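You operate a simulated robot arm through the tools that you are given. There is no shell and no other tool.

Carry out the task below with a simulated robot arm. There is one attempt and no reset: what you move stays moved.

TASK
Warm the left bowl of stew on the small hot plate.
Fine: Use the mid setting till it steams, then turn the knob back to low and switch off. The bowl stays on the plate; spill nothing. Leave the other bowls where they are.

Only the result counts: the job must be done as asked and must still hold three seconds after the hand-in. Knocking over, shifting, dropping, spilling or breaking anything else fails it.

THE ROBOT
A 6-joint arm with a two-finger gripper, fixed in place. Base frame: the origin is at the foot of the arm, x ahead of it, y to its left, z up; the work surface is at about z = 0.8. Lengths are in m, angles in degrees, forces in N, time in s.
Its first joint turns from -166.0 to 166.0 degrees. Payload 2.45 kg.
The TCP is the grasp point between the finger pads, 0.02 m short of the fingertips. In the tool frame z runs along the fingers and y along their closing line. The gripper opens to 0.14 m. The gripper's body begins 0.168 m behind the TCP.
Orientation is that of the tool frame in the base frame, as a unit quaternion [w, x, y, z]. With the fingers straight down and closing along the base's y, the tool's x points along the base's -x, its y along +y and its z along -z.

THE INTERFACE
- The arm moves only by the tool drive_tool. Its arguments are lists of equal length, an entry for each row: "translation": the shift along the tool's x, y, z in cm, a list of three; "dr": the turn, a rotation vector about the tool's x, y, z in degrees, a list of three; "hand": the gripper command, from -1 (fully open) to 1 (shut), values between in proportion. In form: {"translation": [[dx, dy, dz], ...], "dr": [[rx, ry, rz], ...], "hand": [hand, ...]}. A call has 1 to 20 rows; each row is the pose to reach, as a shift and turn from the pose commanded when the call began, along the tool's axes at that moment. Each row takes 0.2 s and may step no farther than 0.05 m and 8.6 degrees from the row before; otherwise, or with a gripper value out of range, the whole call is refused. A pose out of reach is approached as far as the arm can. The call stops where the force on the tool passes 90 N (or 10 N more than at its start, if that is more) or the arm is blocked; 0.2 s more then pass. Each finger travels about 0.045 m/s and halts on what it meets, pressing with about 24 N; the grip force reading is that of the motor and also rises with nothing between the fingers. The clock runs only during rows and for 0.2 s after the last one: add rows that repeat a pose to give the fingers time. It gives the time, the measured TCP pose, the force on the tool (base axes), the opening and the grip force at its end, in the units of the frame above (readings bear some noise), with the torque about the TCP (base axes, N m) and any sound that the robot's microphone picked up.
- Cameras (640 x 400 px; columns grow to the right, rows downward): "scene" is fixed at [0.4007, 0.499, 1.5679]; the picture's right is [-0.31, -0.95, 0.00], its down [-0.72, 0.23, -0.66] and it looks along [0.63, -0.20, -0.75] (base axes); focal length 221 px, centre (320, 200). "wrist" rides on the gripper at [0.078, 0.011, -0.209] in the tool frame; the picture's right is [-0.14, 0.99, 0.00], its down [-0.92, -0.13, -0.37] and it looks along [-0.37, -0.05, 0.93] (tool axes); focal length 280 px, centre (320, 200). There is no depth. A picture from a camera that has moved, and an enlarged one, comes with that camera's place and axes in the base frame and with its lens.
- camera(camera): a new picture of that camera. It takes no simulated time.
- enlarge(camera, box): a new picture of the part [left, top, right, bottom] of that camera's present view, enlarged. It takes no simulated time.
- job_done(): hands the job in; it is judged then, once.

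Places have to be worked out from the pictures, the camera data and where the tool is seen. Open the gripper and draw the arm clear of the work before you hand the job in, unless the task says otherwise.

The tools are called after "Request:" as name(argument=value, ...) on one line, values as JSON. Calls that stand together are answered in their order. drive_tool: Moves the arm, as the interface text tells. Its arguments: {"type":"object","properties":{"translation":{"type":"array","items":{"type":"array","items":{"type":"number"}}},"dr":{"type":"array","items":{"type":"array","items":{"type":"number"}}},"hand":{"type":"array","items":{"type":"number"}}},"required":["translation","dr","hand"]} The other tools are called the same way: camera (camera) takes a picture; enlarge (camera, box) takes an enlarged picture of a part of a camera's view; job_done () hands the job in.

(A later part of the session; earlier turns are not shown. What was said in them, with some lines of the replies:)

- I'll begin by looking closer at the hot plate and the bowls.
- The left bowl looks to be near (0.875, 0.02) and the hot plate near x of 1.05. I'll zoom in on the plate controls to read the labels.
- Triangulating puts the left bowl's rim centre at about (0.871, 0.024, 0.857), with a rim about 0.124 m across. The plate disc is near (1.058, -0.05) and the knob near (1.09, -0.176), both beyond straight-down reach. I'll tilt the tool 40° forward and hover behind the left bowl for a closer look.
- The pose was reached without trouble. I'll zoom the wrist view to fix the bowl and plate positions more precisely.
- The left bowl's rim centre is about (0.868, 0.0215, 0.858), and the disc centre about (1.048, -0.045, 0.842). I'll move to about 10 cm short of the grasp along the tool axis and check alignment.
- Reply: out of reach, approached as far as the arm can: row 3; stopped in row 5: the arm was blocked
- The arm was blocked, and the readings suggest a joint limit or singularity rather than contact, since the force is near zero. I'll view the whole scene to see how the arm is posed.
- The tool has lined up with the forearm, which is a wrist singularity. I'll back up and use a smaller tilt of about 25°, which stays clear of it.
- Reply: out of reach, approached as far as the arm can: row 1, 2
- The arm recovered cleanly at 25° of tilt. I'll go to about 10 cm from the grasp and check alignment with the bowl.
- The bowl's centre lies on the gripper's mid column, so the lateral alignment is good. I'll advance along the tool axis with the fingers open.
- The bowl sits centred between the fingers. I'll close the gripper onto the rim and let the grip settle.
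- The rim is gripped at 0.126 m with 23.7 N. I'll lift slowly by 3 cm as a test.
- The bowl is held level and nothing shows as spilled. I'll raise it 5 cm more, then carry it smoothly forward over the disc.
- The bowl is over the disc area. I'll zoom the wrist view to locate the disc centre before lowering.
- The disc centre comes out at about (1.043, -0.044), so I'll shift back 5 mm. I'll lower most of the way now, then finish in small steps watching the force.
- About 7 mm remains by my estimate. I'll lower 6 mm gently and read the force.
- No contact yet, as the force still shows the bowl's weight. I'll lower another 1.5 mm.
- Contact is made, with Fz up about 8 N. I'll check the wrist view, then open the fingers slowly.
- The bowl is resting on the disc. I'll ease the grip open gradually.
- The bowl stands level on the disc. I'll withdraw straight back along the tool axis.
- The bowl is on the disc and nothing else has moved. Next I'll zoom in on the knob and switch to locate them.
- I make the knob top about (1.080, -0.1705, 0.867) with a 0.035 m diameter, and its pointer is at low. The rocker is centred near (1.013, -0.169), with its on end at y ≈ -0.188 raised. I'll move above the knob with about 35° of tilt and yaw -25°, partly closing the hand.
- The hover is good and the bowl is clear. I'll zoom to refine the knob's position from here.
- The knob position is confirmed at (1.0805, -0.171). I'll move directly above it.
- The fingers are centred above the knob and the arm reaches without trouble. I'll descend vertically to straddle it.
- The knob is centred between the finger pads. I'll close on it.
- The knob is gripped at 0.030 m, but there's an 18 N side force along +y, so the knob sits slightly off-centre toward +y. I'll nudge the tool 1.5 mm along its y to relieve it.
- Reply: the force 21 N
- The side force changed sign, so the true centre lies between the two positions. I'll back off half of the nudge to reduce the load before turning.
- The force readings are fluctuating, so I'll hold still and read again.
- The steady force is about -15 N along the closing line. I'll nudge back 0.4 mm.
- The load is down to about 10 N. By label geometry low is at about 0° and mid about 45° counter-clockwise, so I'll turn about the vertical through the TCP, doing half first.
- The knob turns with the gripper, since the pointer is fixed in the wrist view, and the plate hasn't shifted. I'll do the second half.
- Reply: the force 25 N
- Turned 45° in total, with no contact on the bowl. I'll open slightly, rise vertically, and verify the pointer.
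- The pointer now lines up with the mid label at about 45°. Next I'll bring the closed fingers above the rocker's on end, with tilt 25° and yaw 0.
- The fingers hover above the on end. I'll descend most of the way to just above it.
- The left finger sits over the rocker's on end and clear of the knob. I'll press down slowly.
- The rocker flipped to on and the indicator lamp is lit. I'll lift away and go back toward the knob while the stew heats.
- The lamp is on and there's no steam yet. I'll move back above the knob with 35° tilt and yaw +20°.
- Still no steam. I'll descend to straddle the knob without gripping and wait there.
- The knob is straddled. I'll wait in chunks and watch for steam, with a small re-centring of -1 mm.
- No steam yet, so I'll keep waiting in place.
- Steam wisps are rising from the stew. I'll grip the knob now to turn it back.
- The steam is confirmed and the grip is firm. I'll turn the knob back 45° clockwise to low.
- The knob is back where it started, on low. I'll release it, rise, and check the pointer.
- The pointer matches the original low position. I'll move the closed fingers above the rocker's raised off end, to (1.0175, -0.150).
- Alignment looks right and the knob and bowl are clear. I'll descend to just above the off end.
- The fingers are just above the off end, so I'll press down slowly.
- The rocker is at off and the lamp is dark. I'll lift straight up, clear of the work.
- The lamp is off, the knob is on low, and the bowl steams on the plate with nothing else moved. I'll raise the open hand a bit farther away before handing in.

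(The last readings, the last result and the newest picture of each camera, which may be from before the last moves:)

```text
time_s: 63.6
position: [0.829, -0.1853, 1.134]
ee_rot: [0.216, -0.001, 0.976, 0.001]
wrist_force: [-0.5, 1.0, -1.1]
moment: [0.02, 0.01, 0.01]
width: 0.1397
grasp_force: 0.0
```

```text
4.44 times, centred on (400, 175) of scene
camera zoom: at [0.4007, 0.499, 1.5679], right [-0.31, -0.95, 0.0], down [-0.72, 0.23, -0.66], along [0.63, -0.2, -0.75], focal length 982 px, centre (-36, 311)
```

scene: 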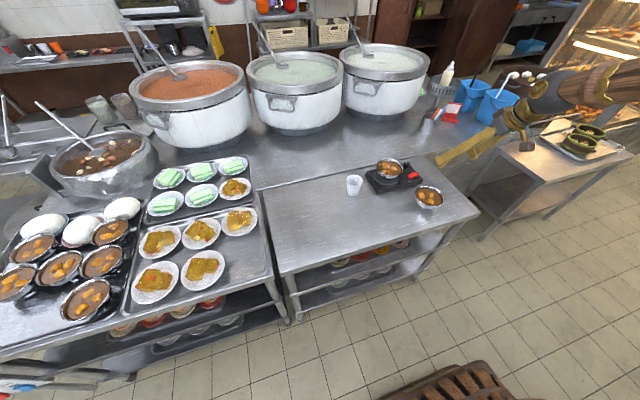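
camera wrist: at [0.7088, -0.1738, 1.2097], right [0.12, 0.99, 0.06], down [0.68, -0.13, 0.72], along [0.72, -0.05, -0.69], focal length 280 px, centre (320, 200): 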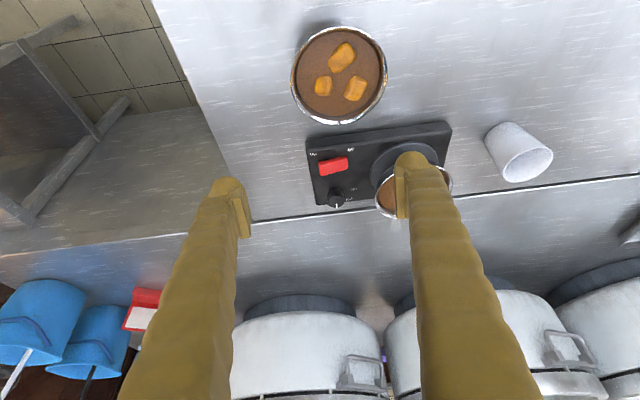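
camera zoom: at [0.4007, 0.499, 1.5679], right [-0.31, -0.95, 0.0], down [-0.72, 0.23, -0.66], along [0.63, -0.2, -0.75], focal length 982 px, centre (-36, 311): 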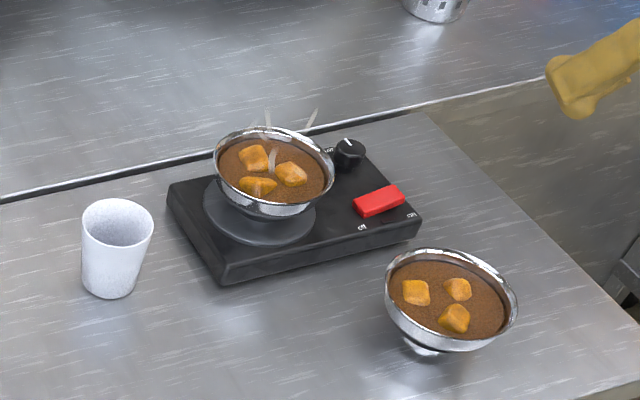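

The gripper is open and clear, and the final state looks right, so I'm handing the job in.

Request:
job_done()

```text
The job is handed in.
```

The left bowl of stew is warmed and still on the hot plate. The job is handed in, but no verdict has come back.

- **Heating:** I set the knob to mid and switched the plate on. Steam wisps showed on a check about nine seconds later.
- **Shutdown:** I turned the knob back to low, then pressed the switch to off. The final pictures show the pointer in its original low position and the indicator lamp dark.
- **Surroundings:** No spill shows in the pictures, and the other bowls and the cup are where they started. The gripper is open and drawn clear.

Gripping the knob put up to about 18 N of side force on the hot plate. It shows no shift beyond about a millimetre.
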